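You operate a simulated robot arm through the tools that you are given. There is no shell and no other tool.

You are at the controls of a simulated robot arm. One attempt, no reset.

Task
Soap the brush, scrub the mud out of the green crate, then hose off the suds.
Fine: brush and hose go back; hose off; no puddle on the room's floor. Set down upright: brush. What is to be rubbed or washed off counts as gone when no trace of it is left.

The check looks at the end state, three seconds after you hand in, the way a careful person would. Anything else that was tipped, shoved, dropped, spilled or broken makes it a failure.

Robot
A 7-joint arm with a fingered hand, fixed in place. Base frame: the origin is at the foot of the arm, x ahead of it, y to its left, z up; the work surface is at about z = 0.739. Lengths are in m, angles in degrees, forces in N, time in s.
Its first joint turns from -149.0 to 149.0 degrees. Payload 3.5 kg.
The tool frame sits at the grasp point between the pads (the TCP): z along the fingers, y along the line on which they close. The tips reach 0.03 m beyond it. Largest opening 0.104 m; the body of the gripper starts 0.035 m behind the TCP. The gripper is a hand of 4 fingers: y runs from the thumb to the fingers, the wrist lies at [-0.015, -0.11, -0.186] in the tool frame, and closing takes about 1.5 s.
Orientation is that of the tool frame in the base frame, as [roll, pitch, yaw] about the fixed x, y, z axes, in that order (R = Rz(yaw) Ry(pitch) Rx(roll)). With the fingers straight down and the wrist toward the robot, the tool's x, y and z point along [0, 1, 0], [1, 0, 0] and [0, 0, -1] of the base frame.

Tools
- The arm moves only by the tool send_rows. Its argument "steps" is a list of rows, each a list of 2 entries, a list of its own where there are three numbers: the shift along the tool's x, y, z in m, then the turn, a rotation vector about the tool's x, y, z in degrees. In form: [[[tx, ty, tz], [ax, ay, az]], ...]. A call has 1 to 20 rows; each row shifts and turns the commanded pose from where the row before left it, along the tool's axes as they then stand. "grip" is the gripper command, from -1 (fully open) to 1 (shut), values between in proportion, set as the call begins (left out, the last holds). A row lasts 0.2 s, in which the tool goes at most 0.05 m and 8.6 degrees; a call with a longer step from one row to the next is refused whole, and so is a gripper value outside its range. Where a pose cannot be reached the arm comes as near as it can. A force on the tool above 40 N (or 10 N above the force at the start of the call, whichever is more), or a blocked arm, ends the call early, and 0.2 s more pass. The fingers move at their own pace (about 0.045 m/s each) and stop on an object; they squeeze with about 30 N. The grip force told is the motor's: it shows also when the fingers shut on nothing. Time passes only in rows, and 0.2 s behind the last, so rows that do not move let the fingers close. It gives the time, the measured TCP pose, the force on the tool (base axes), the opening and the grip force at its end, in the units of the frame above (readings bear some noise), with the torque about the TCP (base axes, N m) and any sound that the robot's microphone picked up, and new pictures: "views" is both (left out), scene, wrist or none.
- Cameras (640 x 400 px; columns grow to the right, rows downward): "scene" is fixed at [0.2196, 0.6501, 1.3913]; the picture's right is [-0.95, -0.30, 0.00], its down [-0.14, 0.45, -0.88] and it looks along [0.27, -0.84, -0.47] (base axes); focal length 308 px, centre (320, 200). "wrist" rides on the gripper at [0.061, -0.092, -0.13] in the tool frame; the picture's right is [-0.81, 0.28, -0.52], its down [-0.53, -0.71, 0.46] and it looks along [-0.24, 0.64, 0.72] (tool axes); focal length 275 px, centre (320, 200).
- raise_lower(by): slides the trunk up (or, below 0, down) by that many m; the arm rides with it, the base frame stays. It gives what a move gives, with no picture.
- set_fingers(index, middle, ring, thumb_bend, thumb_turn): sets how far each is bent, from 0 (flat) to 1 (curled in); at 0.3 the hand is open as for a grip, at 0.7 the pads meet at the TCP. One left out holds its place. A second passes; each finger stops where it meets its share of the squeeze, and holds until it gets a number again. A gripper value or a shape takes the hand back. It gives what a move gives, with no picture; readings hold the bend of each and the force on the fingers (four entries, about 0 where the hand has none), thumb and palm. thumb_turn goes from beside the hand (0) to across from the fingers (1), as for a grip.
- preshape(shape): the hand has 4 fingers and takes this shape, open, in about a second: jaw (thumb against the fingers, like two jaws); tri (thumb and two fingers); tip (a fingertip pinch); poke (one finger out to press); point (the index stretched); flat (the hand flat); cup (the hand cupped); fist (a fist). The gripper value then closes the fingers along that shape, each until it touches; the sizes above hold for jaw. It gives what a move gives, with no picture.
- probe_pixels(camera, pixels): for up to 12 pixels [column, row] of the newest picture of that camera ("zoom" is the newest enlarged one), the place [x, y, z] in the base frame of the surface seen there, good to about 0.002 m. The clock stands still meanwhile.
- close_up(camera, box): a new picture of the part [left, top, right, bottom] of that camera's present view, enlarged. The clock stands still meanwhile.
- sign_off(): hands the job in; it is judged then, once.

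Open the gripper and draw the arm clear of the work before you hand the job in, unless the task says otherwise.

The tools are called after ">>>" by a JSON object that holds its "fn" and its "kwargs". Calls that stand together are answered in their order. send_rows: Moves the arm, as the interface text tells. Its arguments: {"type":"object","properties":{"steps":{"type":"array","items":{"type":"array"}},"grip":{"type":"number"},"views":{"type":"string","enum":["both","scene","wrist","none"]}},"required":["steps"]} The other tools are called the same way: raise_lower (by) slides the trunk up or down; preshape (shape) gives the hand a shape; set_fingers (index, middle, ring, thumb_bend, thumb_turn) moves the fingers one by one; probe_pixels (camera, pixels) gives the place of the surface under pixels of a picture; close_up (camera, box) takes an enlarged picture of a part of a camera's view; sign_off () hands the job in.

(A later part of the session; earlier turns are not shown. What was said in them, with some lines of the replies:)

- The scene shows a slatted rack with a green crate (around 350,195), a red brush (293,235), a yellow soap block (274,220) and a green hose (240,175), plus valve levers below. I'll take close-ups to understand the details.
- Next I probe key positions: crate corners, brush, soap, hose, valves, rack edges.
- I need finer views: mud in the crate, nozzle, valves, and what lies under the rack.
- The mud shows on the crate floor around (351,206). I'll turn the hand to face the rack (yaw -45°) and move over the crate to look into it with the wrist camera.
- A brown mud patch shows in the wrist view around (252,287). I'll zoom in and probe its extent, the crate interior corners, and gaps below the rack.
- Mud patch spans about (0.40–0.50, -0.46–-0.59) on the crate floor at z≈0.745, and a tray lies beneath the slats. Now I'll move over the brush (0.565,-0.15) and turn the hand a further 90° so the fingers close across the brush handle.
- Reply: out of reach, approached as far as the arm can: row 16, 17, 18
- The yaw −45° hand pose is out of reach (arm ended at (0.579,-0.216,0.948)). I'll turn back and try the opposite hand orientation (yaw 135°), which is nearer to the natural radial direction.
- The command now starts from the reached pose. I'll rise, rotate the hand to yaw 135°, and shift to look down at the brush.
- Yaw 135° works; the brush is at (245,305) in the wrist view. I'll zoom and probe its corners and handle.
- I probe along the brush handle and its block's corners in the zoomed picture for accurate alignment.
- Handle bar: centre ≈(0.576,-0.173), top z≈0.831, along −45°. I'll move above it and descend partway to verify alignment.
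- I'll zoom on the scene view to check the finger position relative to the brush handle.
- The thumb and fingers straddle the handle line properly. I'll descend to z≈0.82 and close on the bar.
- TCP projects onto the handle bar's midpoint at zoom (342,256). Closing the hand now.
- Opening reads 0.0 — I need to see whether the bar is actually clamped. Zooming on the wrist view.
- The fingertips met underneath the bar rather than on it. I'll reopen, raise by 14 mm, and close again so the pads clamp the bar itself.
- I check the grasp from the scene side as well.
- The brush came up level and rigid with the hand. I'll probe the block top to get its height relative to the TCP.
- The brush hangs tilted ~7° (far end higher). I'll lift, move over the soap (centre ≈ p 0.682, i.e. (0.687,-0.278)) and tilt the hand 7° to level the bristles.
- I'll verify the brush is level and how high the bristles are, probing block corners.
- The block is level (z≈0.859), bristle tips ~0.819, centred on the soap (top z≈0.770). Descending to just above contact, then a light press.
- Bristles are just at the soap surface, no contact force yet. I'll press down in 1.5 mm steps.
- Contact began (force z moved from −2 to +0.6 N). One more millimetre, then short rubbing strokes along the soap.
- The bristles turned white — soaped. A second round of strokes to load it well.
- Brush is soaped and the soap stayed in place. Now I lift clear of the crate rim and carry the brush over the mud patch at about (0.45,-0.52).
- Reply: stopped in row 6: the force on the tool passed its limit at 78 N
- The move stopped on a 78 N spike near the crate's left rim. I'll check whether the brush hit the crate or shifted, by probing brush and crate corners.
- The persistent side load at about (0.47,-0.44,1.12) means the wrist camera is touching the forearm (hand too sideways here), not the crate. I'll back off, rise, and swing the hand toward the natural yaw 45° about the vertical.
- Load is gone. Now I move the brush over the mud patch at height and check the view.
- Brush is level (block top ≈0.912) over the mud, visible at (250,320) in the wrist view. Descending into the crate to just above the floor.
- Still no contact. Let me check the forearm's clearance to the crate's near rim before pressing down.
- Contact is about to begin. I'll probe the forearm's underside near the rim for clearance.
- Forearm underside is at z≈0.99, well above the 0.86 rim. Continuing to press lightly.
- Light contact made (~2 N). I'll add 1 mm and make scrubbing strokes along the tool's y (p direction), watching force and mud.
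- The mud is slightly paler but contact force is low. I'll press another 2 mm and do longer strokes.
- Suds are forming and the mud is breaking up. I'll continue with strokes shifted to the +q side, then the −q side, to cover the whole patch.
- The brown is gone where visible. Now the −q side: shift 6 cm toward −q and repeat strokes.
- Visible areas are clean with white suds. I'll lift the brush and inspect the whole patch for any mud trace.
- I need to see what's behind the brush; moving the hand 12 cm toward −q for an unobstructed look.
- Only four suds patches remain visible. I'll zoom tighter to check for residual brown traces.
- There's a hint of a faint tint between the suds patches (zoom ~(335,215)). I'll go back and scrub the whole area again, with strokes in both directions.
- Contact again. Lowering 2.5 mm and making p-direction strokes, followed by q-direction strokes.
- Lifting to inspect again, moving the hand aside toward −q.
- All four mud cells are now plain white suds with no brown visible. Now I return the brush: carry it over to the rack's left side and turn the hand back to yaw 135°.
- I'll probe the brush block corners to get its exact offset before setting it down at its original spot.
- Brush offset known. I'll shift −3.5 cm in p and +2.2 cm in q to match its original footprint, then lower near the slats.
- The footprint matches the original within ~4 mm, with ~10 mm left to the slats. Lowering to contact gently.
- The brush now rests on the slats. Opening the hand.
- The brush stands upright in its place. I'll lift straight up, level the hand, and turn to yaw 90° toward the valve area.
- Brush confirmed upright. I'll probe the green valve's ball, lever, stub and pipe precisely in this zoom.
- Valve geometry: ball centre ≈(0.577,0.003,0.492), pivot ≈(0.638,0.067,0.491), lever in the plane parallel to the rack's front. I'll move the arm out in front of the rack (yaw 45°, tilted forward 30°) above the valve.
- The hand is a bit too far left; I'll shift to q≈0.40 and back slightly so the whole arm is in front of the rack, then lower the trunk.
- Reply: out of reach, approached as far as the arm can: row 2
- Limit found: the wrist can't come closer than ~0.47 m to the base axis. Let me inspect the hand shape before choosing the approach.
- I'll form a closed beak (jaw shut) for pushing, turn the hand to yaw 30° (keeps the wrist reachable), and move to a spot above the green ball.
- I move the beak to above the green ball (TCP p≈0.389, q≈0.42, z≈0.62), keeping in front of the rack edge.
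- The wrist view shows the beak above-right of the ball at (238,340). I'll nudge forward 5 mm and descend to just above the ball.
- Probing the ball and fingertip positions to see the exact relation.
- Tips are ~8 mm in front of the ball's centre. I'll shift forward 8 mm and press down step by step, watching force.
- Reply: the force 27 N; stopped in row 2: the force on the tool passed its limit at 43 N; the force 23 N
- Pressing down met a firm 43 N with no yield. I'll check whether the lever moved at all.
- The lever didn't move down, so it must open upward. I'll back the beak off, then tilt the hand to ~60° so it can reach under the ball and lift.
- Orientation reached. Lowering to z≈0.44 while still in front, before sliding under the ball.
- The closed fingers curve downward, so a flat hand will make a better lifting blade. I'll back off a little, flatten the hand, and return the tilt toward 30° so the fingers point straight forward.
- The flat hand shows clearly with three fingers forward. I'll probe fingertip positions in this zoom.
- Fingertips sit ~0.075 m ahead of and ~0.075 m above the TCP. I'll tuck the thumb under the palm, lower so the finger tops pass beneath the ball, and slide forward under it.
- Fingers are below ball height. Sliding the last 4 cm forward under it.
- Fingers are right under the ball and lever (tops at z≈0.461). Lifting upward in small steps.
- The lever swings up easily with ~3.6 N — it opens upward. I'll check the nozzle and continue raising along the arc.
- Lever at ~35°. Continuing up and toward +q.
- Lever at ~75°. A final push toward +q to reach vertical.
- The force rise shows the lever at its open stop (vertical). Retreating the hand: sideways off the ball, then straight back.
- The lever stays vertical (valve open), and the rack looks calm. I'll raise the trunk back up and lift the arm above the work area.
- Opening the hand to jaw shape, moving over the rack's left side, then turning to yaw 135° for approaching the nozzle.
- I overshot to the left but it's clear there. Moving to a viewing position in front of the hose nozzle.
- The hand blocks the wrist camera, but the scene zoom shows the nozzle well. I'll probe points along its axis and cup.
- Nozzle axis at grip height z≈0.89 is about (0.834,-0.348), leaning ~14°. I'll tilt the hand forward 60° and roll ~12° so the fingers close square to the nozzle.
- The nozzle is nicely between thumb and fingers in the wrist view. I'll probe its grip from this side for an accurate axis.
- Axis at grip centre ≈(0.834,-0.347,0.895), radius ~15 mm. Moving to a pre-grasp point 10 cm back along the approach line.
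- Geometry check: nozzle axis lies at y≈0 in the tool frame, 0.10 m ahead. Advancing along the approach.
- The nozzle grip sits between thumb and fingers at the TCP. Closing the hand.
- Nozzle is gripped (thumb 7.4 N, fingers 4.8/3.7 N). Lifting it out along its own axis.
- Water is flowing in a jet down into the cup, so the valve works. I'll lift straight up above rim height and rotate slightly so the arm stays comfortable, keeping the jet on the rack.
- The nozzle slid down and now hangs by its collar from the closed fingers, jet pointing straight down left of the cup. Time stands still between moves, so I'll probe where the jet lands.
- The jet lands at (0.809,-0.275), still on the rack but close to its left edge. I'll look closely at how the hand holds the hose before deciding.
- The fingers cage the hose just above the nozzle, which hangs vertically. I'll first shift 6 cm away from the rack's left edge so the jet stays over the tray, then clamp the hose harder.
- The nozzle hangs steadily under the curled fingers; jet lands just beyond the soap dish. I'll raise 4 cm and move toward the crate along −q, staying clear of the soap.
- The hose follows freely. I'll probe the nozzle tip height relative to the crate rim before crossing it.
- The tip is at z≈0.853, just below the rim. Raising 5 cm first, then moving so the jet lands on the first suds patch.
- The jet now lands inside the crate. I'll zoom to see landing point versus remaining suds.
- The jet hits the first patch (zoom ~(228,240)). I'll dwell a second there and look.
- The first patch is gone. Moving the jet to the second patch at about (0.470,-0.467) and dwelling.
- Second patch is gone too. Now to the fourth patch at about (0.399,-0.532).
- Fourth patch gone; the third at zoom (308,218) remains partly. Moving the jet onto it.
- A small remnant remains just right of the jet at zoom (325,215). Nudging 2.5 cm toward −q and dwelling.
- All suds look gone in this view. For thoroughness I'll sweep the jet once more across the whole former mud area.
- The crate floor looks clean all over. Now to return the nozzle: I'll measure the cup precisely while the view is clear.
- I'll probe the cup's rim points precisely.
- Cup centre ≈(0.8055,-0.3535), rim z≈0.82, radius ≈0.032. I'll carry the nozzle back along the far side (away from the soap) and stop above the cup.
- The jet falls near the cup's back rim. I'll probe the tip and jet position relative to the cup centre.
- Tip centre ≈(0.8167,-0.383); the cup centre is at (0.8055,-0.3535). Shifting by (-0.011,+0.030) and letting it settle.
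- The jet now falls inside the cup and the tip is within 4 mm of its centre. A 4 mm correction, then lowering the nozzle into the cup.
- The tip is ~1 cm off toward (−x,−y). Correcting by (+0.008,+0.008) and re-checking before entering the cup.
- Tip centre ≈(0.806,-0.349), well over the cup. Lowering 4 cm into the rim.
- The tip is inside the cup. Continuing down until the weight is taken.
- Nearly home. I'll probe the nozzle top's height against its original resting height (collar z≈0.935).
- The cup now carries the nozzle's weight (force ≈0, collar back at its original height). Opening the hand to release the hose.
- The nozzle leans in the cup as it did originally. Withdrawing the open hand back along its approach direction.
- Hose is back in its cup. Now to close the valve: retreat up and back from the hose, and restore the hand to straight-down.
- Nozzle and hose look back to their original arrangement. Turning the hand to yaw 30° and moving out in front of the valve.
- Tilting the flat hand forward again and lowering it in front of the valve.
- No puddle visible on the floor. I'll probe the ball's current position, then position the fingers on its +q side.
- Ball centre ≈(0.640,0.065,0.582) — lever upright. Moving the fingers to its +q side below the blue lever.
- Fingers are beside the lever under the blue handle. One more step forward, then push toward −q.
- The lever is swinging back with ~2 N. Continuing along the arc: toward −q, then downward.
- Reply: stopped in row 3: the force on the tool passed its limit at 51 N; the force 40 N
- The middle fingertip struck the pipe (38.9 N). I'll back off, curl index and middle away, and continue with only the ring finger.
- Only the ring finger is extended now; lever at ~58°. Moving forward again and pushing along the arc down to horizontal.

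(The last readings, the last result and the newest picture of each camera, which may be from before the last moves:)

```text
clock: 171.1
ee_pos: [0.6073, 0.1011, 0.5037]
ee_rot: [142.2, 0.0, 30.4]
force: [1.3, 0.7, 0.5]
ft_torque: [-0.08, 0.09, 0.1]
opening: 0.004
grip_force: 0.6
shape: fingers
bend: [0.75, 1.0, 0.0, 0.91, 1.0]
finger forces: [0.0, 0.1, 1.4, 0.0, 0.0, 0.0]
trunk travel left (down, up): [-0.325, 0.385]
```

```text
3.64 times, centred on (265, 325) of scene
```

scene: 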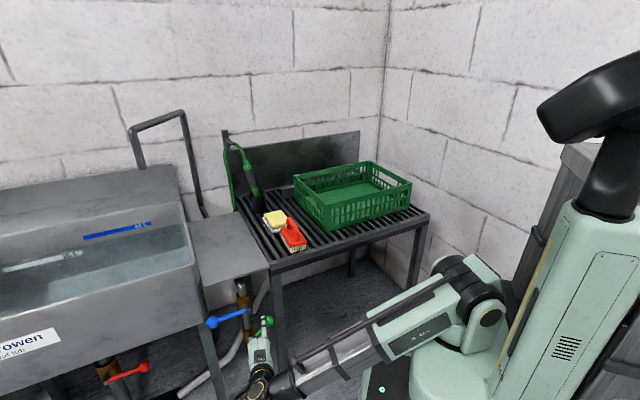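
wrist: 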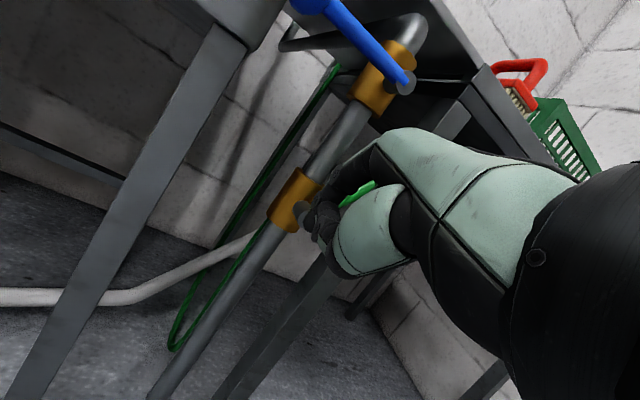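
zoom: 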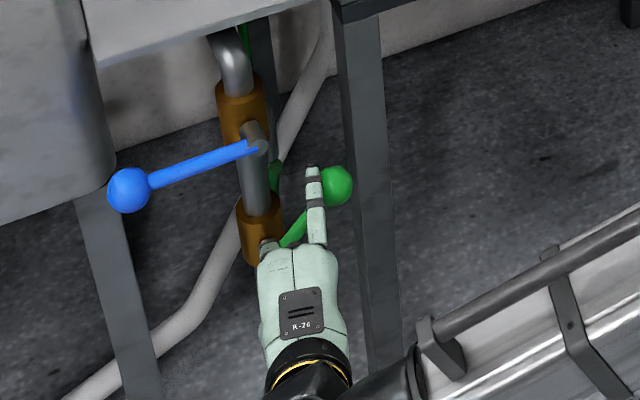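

Lever at ~45° and moving smoothly. Continuing down.

>>> {"fn": "send_rows", "kwargs": {"steps": [[[-0.0092, -0.0027, 0.0074], [0, 0, 0]], [[-0.0092, -0.0026, 0.0074], [0, 0, 0]], [[-0.0068, -0.0041, 0.0082], [0, 0, 0]], [[-0.0067, -0.0041, 0.0082], [0, 0, 0]]], "views": "scene"}}

>>> {"fn": "close_up", "kwargs": {"camera": "scene", "box": [185, 270, 345, 380]}}

```text
clock: 172.1
ee_pos: [0.5829, 0.0764, 0.4736]
ee_rot: [142.1, 0.1, 30.4]
force: [0.4, -0.1, 1.6]
ft_torque: [-0.09, 0.04, 0.04]
opening: 0.0035
grip_force: 1.2
shape: fingers
bend: [0.75, 1.0, 0.0, 0.91, 1.0]
finger forces: [0.0, 0.0, 1.4, 0.0, 0.0, 0.1]
trunk travel left (down, up): [-0.325, 0.385]
```

scene: 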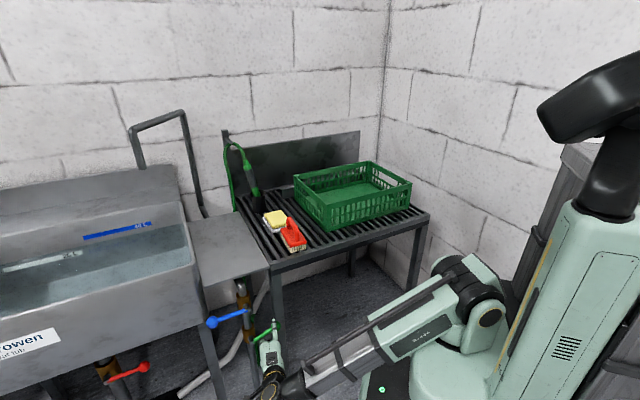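

```text
3.64 times, centred on (265, 325) of scene
```

zoom: 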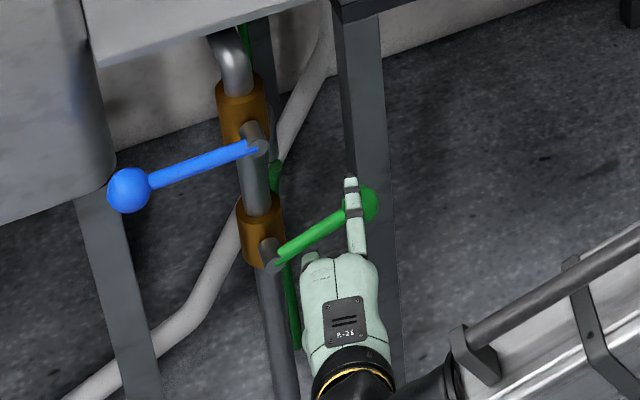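

Lever at about 20°. Pressing the rest of the way down to the stop.

>>> {"fn": "send_rows", "kwargs": {"steps": [[[-0.0044, -0.0059, 0.0094], [0, 0, 0]], [[-0.0043, -0.0059, 0.0093], [0, 0, 0]], [[0, -0.0037, 0.0047], [0, 0, 0]], [[0, -0.0025, 0.0032], [0, 0, 0]], [[0, -0.0025, 0.0032], [0, 0, 0]]], "views": "scene"}}

>>> {"fn": "close_up", "kwargs": {"camera": "scene", "box": [185, 270, 345, 380]}}

```text
clock: 173.3
ee_pos: [0.5763, 0.0696, 0.4368]
ee_rot: [142.0, 0.1, 30.2]
force: [-0.5, 1.6, 9.8]
ft_torque: [-0.7, -0.05, -0.02]
opening: 0.0039
grip_force: 4.9
shape: fingers
bend: [0.75, 1.0, 0.0, 0.91, 1.0]
finger forces: [0.1, 0.0, 8.9, 0.1, 0.0, 0.0]
trunk travel left (down, up): [-0.325, 0.385]
```

scene: 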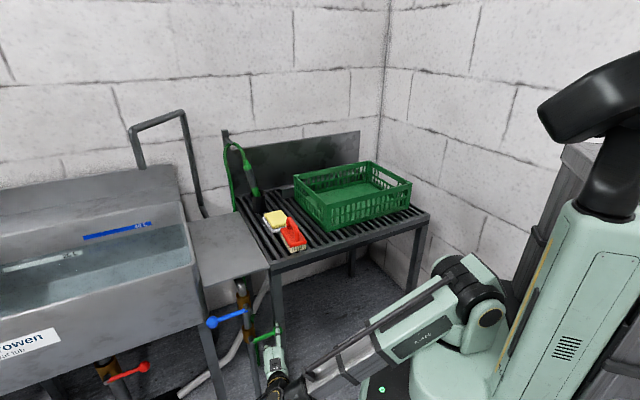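

```text
3.64 times, centred on (265, 325) of scene
```

zoom: 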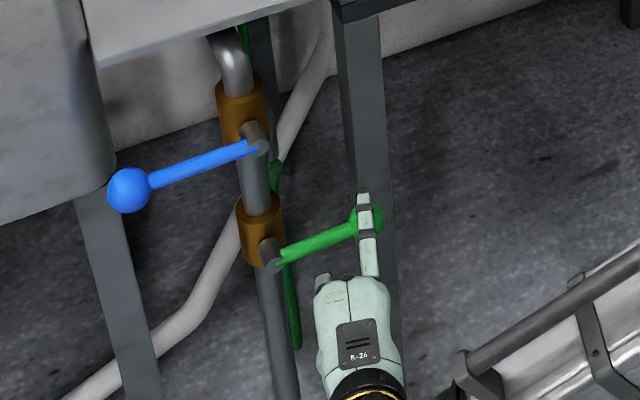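

9.8 N reaction: the lever is at its closed stop. A final firm press of 3 mm, then lift and back away.

>>> {"fn": "send_rows", "kwargs": {"steps": [[[0, -0.0018, 0.0024], [0, 0, 0]], [[0, 0, 0], [0, 0, 0]]], "views": "none"}}

>>> {"fn": "send_rows", "kwargs": {"steps": [[[0, 0.0123, -0.0158], [0, 0, 0]], [[0, -0.0315, -0.0247], [0, 0, 0]], [[0, -0.0315, -0.0247], [0, 0, 0]], [[0, -0.0315, -0.0247], [0, 0, 0]], [[0, 0, 0], [0, 0, 0]]], "views": "both"}}

>>> {"fn": "close_up", "kwargs": {"camera": "scene", "box": [185, 270, 345, 380]}}

>>> {"fn": "probe_pixels", "kwargs": {"camera": "zoom", "pixels": [[366, 220], [340, 230], [310, 243], [285, 255], [270, 268], [366, 205]]}}

```text
clock: 173.9
ee_pos: [0.5762, 0.0699, 0.4331]
ee_rot: [142.1, -0.1, 30.5]
force: [0.3, 0.4, 12.4]
ft_torque: [-0.9, -0.04, 0.01]
opening: 0.0037
grip_force: 6.7
shape: fingers
bend: [0.75, 1.0, 0.0, 0.91, 1.0]
finger forces: [0.0, 0.0, 11.9, 0.0, 0.0, 0.0]
trunk travel left (down, up): [-0.325, 0.385]
```

```text
clock: 175.1
ee_pos: [0.515, 0.1736, 0.4532]
ee_rot: [142.1, 0.0, 30.3]
force: [0.7, -0.7, -0.5]
ft_torque: [-0.04, -0.03, -0.03]
opening: 0.0037
grip_force: 0.1
shape: fingers
bend: [0.75, 1.0, 0.0, 0.91, 1.0]
finger forces: [0.1, 0.0, 0.1, 0.0, 0.0, 0.0]
trunk travel left (down, up): [-0.325, 0.385]
```

scene: 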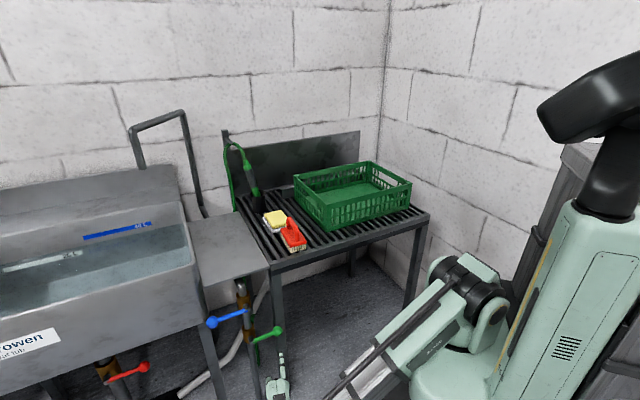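
wrist: 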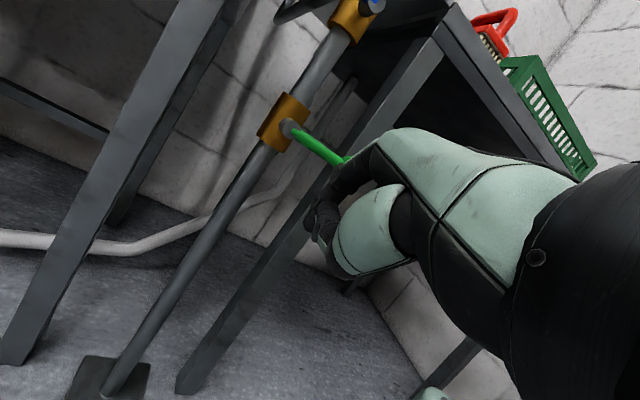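

```text
3.64 times, centred on (265, 325) of scene
```

zoom: 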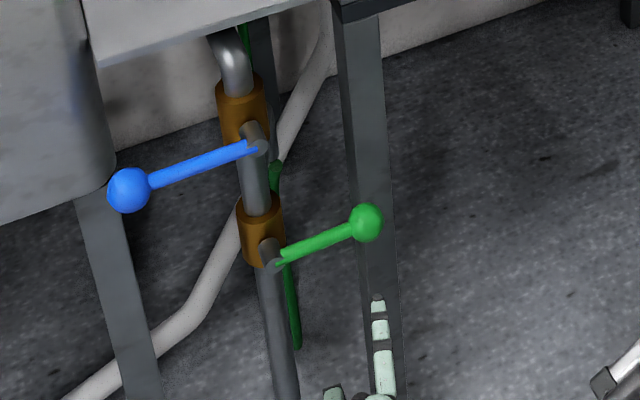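

```text
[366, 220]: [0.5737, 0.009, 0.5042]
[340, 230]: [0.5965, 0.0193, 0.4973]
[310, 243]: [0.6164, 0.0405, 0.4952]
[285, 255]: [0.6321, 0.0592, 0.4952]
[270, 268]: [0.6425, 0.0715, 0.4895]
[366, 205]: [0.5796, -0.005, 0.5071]
```

The lever is back near horizontal. I'll compare with the very first close-up using the identical crop, and check the nozzle for any remaining flow.

>>> {"fn": "close_up", "kwargs": {"camera": "scene", "box": [205, 270, 301, 360]}}

>>> {"fn": "probe_pixels", "kwargs": {"camera": "zoom", "pixels": [[430, 272], [430, 255], [430, 290], [412, 275], [447, 270], [330, 312], [318, 322], [400, 290], [440, 275], [375, 300]]}}

>>> {"fn": "close_up", "kwargs": {"camera": "scene", "box": [225, 130, 309, 230]}}

```text
4.44 times, centred on (253, 315) of scene
```

zoom: 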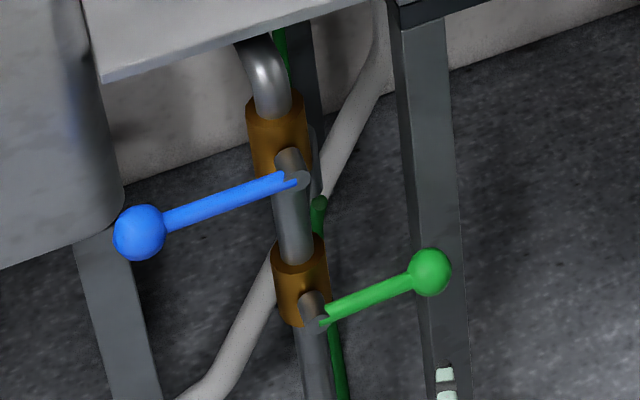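

```text
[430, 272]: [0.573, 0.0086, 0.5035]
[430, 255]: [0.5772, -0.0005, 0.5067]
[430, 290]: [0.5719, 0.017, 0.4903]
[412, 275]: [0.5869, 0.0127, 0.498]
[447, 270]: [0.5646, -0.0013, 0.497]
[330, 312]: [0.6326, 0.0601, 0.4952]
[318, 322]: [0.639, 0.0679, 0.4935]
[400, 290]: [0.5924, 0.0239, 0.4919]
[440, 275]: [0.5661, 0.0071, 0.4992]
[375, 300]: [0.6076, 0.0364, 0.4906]
```

```text
4.00 times, centred on (267, 180) of scene
```

zoom: 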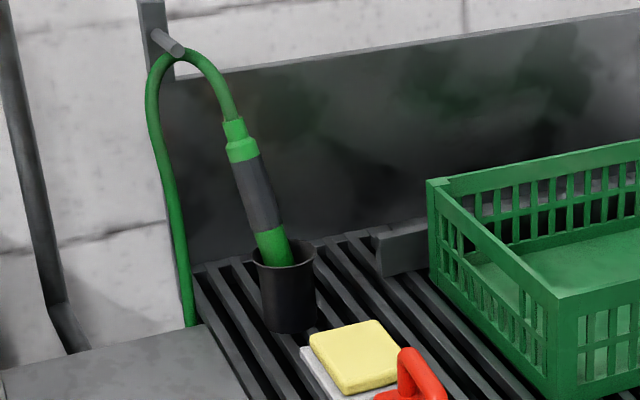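

Lever position matches the initial picture exactly, and no jet is visible. Let me compare the nozzle pose to its initial one with the same crop.

>>> {"fn": "close_up", "kwargs": {"camera": "scene", "box": [205, 120, 325, 240]}}

>>> {"fn": "probe_pixels", "kwargs": {"camera": "zoom", "pixels": [[287, 242], [279, 222], [270, 200], [262, 182], [256, 160], [249, 142], [240, 110], [300, 280], [225, 80], [200, 72], [188, 45]]}}

>>> {"fn": "close_up", "kwargs": {"camera": "scene", "box": [160, 240, 416, 400]}}

>>> {"fn": "close_up", "kwargs": {"camera": "scene", "box": [290, 150, 420, 236]}}

```text
3.33 times, centred on (265, 180) of scene
```

zoom: 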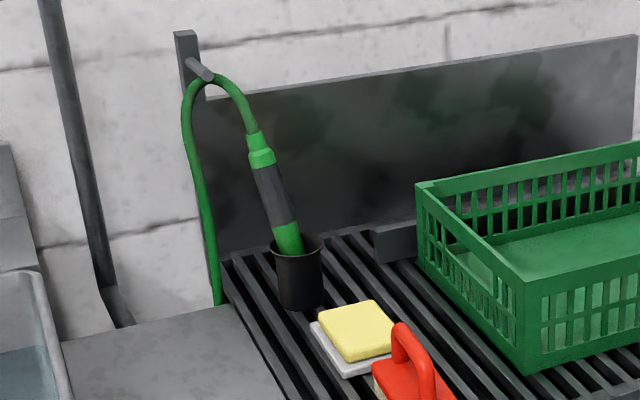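

```text
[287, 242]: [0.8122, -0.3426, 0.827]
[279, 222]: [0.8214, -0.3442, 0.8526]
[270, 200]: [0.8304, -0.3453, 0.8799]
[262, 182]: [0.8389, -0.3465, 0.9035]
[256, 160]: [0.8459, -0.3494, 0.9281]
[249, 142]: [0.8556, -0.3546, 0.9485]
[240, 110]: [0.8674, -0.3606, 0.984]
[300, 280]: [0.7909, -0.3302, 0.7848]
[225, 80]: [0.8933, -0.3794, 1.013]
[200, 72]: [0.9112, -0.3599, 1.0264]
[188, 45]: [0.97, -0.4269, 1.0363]
```

```text
2.50 times, centred on (288, 320) of scene
```

zoom: 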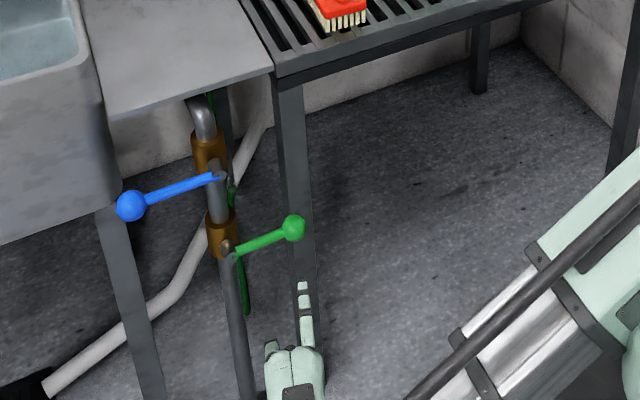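

```text
4.65 times, centred on (355, 193) of scene
```

zoom: 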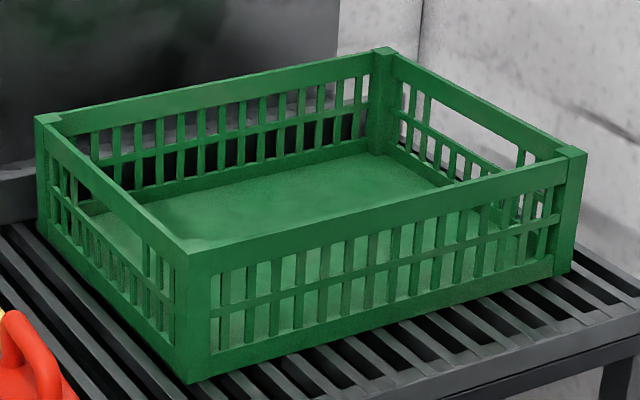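

The nozzle rests within ~1 cm of its initial pose, the floor is dry and the crate is clean from this angle. I'll raise the trunk and arm, then inspect the crate from above.

>>> {"fn": "raise_lower", "kwargs": {"by": 0.2}}

>>> {"fn": "send_rows", "kwargs": {"steps": [[[0, 0.0308, -0.0394], [0, 0, 0]], [[0, 0.0308, -0.0394], [0, 0, 0]], [[0, 0.0308, -0.0394], [0, 0, 0]], [[0, 0.0308, -0.0394], [0, 0, 0]], [[0, 0.0308, -0.0394], [0, 0, 0]], [[0, 0.0308, -0.0394], [0, 0, 0]], [[0, 0.0308, -0.0394], [0, 0, 0]], [[0, 0.0308, -0.0394], [0, 0, 0]], [[0, 0.0308, -0.0394], [0, 0, 0]], [[0, 0, 0], [7.6, 0, 0]], [[0, 0, 0], [7.6, 0, 0]], [[0, 0, 0], [7.6, 0, 0]], [[0, 0, 0], [7.6, 0, 0]], [[0, 0, 0], [7.5, 0, 0]]], "views": "scene"}}

>>> {"fn": "preshape", "kwargs": {"shape": "jaw"}}

```text
clock: 177.3
ee_pos: [0.5153, 0.1744, 0.6528]
ee_rot: [142.2, 0.0, 30.4]
force: [0.4, 0.4, 0.6]
ft_torque: [-0.03, 0.02, 0.05]
opening: 0.0041
grip_force: 0.1
shape: fingers
bend: [0.75, 1.0, 0.0, 0.91, 1.0]
finger forces: [0.0, 0.0, 0.0, 0.0, 0.1, 0.0]
trunk travel left (down, up): [-0.525, 0.185]
```

```text
clock: 180.3
ee_pos: [0.5154, 0.1729, 1.1033]
ee_rot: [-179.9, 0.1, 30.6]
force: [0.7, -0.6, -0.4]
ft_torque: [0.03, -0.01, -0.02]
opening: 0.0038
grip_force: 0.1
shape: fingers
bend: [0.75, 1.0, 0.0, 0.91, 1.0]
finger forces: [0.0, 0.0, 0.0, 0.0, 0.0, 0.0]
trunk travel left (down, up): [-0.525, 0.185]
```

scene: 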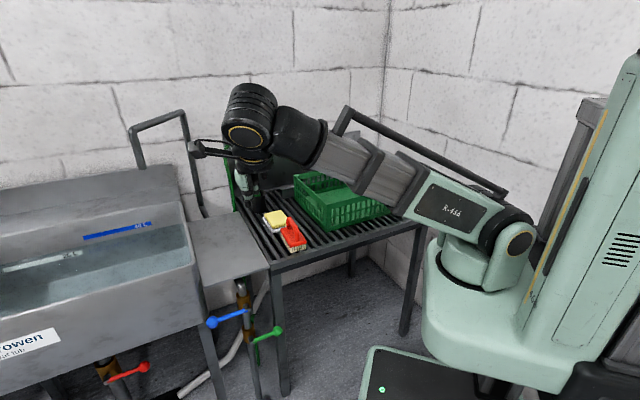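

```text
clock: 181.2
ee_pos: [0.5148, 0.1719, 1.105]
ee_rot: [179.9, 0.1, 30.3]
force: [0.4, -0.2, -0.4]
ft_torque: [0.0, -0.02, 0.0]
opening: 0.1037
grip_force: 0.0
shape: jaw
bend: [0.3, 0.3, 0.3, 0.3, 0.98]
finger forces: [0.1, 0.1, 0.1, 0.1, 0.0, 0.0]
trunk travel left (down, up): [-0.525, 0.185]
```

Moving over the crate by way of the brush area for a top view.

>>> {"fn": "send_rows", "kwargs": {"steps": [[[-0.015, 0.0445, 0], [0, 0, 0]], [[-0.015, 0.0445, 0], [0, 0, 0]], [[-0.015, 0.0445, 0], [0, 0, 0]], [[-0.015, 0.0445, 0], [0, 0, 0]], [[-0.015, 0.0445, 0], [0, 0, 0]], [[-0.015, 0.0445, 0], [0, 0, 0]], [[-0.015, 0.0445, 0], [0, 0, 0]], [[0, 0, 0], [0, 0, -7.4]], [[0, 0, 0], [0, 0, -7.4]], [[-0.0434, 0.0111, 0], [0, 0, 0]], [[-0.0434, 0.0111, 0], [0, 0, 0]], [[-0.0434, 0.0111, 0], [0, 0, 0]], [[-0.0434, 0.0111, 0], [0, 0, 0]], [[-0.0434, 0.0111, 0], [0, 0, 0]], [[-0.0434, 0.0111, 0], [0, 0, 0]], [[-0.0434, 0.0111, 0], [0, 0, 0]]], "views": "both"}}

>>> {"fn": "close_up", "kwargs": {"camera": "wrist", "box": [60, 130, 396, 400]}}

```text
clock: 184.6
ee_pos: [0.4246, -0.4205, 1.1064]
ee_rot: [179.9, 0.0, 45.3]
force: [-0.9, -0.9, -0.7]
ft_torque: [0.05, -0.01, 0.0]
opening: 0.1036
grip_force: 0.0
shape: jaw
bend: [0.3, 0.3, 0.3, 0.3, 0.98]
finger forces: [0.0, 0.1, 0.0, 0.0, 0.0, 0.1]
trunk travel left (down, up): [-0.525, 0.185]
```

scene: 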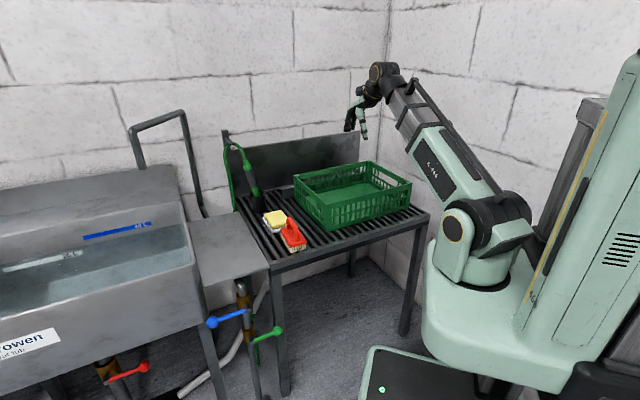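
wrist: 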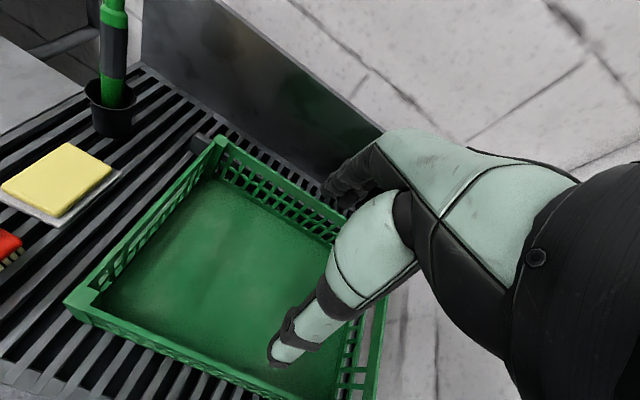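

```text
1.48 times, centred on (228, 265) of wrist
```

zoom: 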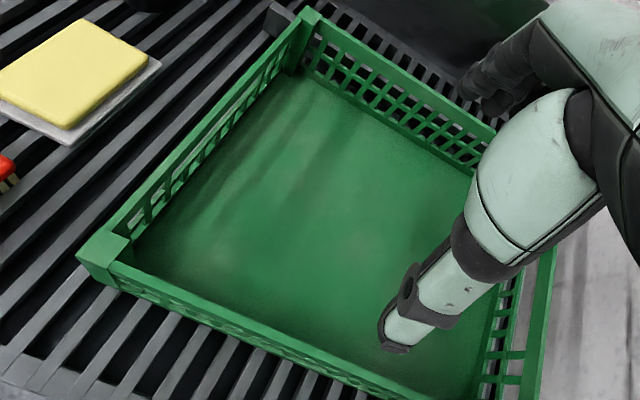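

The crate floor looks clean from above. A tight close-up of the former mud area for any trace.

>>> {"fn": "close_up", "kwargs": {"camera": "wrist", "box": [180, 230, 320, 330]}}

>>> {"fn": "close_up", "kwargs": {"camera": "wrist", "box": [80, 170, 260, 380]}}

```text
4.00 times, centred on (250, 280) of wrist
```

zoom: 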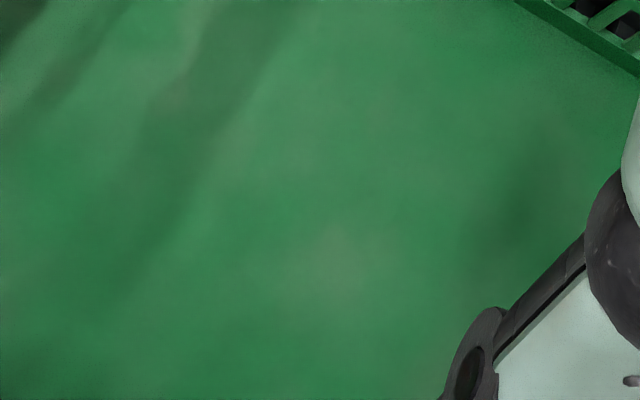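

```text
1.90 times, centred on (170, 275) of wrist
```

zoom: 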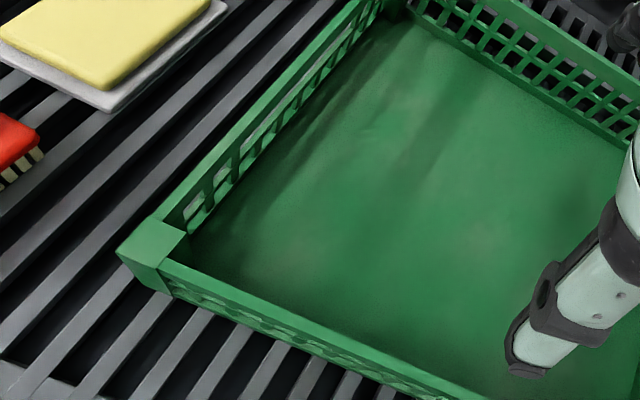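

There are a few faint beige blotches; I want to be sure the one near the mud's centre is just plastic texture. Lowering the camera for a closer look.

>>> {"fn": "send_rows", "kwargs": {"steps": [[[-0.03, -0.0, 0.04], [0, 0, 0]], [[-0.03, 0, 0.04], [0, 0, 0]], [[-0.03, 0, 0.03], [0, 0, 0]]], "views": "wrist"}}

>>> {"fn": "close_up", "kwargs": {"camera": "wrist", "box": [20, 140, 340, 340]}}

```text
clock: 185.4
ee_pos: [0.3626, -0.4817, 0.9942]
ee_rot: [180.0, 0.0, 45.2]
force: [-0.3, -0.3, -0.3]
ft_torque: [-0.01, 0.0, -0.02]
opening: 0.1038
grip_force: 0.1
shape: jaw
bend: [0.3, 0.3, 0.3, 0.3, 0.98]
finger forces: [0.0, 0.1, 0.1, 0.0, 0.0, 0.0]
trunk travel left (down, up): [-0.525, 0.185]
```

wrist: 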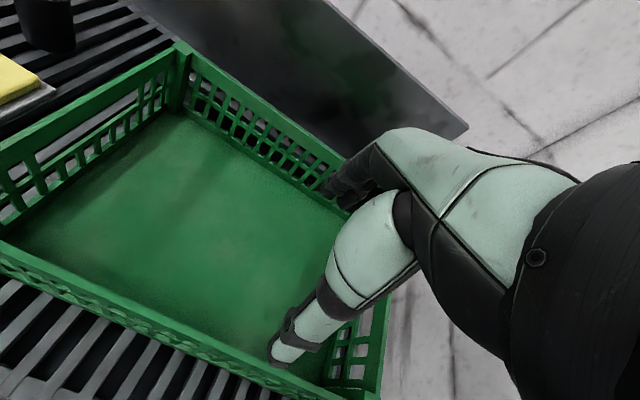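

```text
2.00 times, centred on (180, 240) of wrist
```

zoom: 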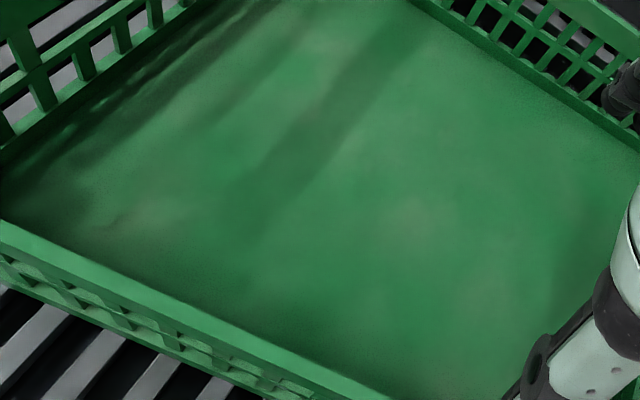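

The faint blotches repeat across the whole floor — plain plastic texture, no mud or suds left. Let me take one closer look at the hose and peg area.

>>> {"fn": "close_up", "kwargs": {"camera": "scene", "box": [215, 125, 275, 215]}}

>>> {"fn": "close_up", "kwargs": {"camera": "scene", "box": [0, 100, 240, 400]}}

>>> {"fn": "close_up", "kwargs": {"camera": "scene", "box": [160, 240, 416, 400]}}

```text
4.44 times, centred on (245, 170) of scene
```

zoom: 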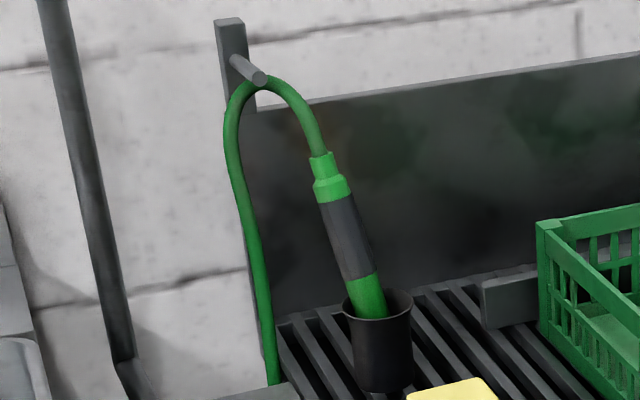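

```text
1.33 times, centred on (120, 250) of scene
```

zoom: 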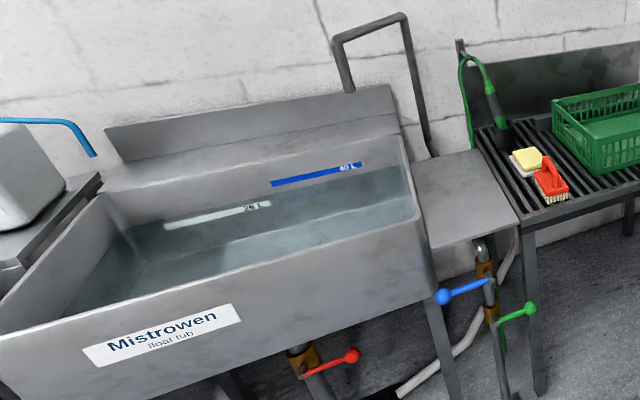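

```text
2.50 times, centred on (288, 320) of scene
```

zoom: 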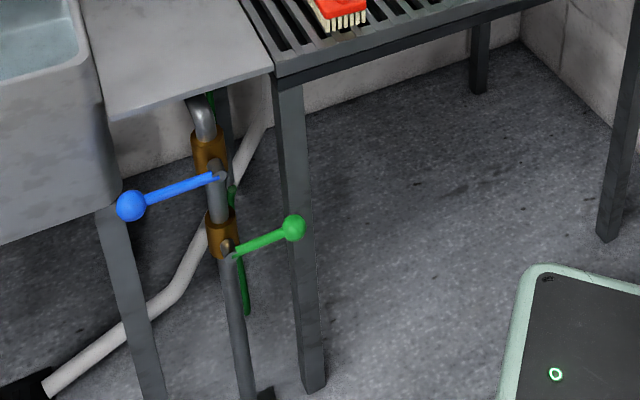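

Everything is in place: tub level unchanged, floor dry, valve closed, nozzle in its cup, brush upright. I'll raise the open hand and draw the arm clear.

>>> {"fn": "send_rows", "kwargs": {"steps": [[[0, 0, -0.05], [0, 0, 0]], [[0, 0, -0.05], [0, 0, 0]], [[0, 0, -0.05], [0, 0, 0]], [[0, 0, -0.04], [0, 0, 0]], [[0.0424, -0.0126, 0], [0, 0, 0]], [[0.0424, -0.0126, 0], [0, 0, 0]], [[0.0424, -0.0126, 0], [0, 0, 0]], [[0.0424, -0.0126, 0], [0, 0, 0]], [[0.0424, -0.0126, 0], [0, 0, 0]], [[0.0424, -0.0126, 0], [0, 0, 0]], [[0.0424, -0.0126, 0], [0, 0, 0]], [[0.0424, -0.0126, 0], [0, 0, 0]], [[0.0424, -0.0126, 0], [0, 0, 0]]], "grip": -1, "views": "both"}}

>>> {"fn": "close_up", "kwargs": {"camera": "scene", "box": [200, 120, 440, 270]}}

>>> {"fn": "close_up", "kwargs": {"camera": "wrist", "box": [0, 60, 400, 400]}}

```text
clock: 188.2
ee_pos: [0.5465, -0.1303, 1.1838]
ee_rot: [180.0, 0.0, 45.2]
force: [-0.5, -0.4, 0.0]
ft_torque: [-0.03, -0.04, 0.02]
opening: 0.104
grip_force: 0.0
shape: jaw
bend: [0.3, 0.3, 0.3, 0.3, 0.98]
finger forces: [0.0, 0.0, 0.0, 0.0, 0.0, 0.0]
trunk travel left (down, up): [-0.525, 0.185]
```

scene: 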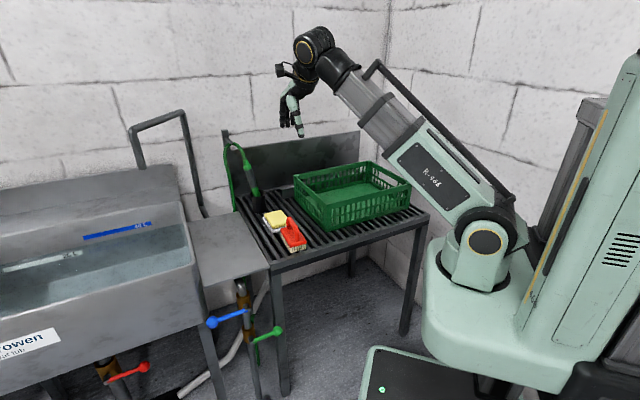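
wrist: 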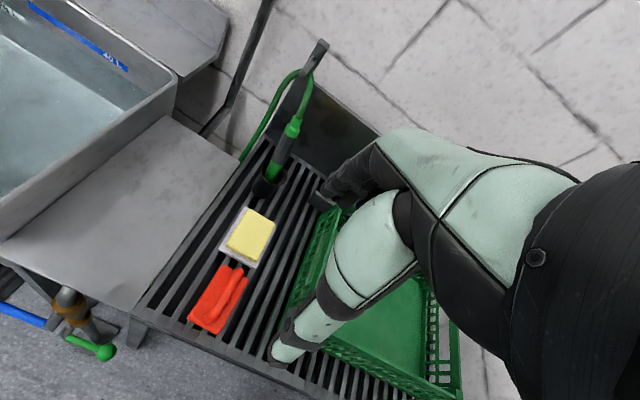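

```text
2.67 times, centred on (320, 195) of scene
```

zoom: 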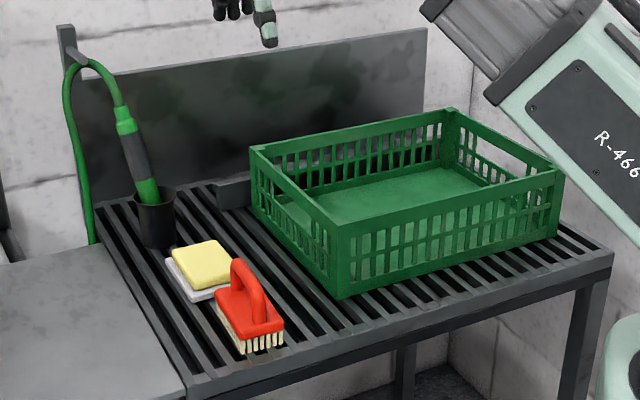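

```text
1.18 times, centred on (200, 230) of wrist
```

zoom: 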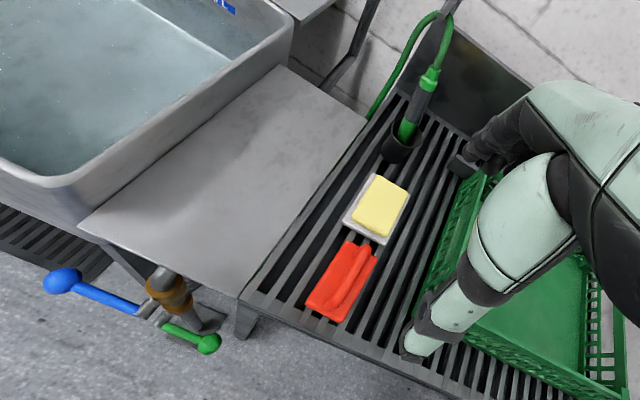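

The crate is clean, and the brush stands upright in its spot. The nozzle is back in its cup, the valve lever is at its closed stop, the floor is dry and the arm is clear. The hose loop now sits under its peg instead of over it, but the nozzle is seated within about 1 cm of where it started. I'm handing in.

>>> {"fn": "sign_off", "kwargs": {}}

```text
The job is handed in.
```

I soaped the brush, scrubbed the mud out of the green crate and hosed off the suds. The job is handed in. Close-ups of the crate floor afterwards showed no mud or suds, only the plastic's own blotchy texture.

- **Brush:** it stands upright on the rack, within about 4 mm of where it started.
- **Hose:** the nozzle is back in its cup, within about 1 cm of its original position. The hose loop came off its peg when I gripped the nozzle. It now sits under the peg instead of over it, and I left it that way rather than risk pulling the nozzle out.
- **Valve:** the green lever is back at its closed stop, in the same position as at the start, and no water was visible at the nozzle afterwards.
- **Floor and surroundings:** I saw no puddle in any view. The crate, the soap, the blue and red levers and the tub level look unchanged.

Two slips along the way:

- **Nozzle:** it slid down in my grip, so I rinsed with it hanging from the hose. The jet stayed over the rack and crate, though for a moment it fell about a centimetre from the rack's left edge.
- **Valve pipe:** a fingertip pushed against it with about 50 N while I was closing the lever. Nothing visibly moved.
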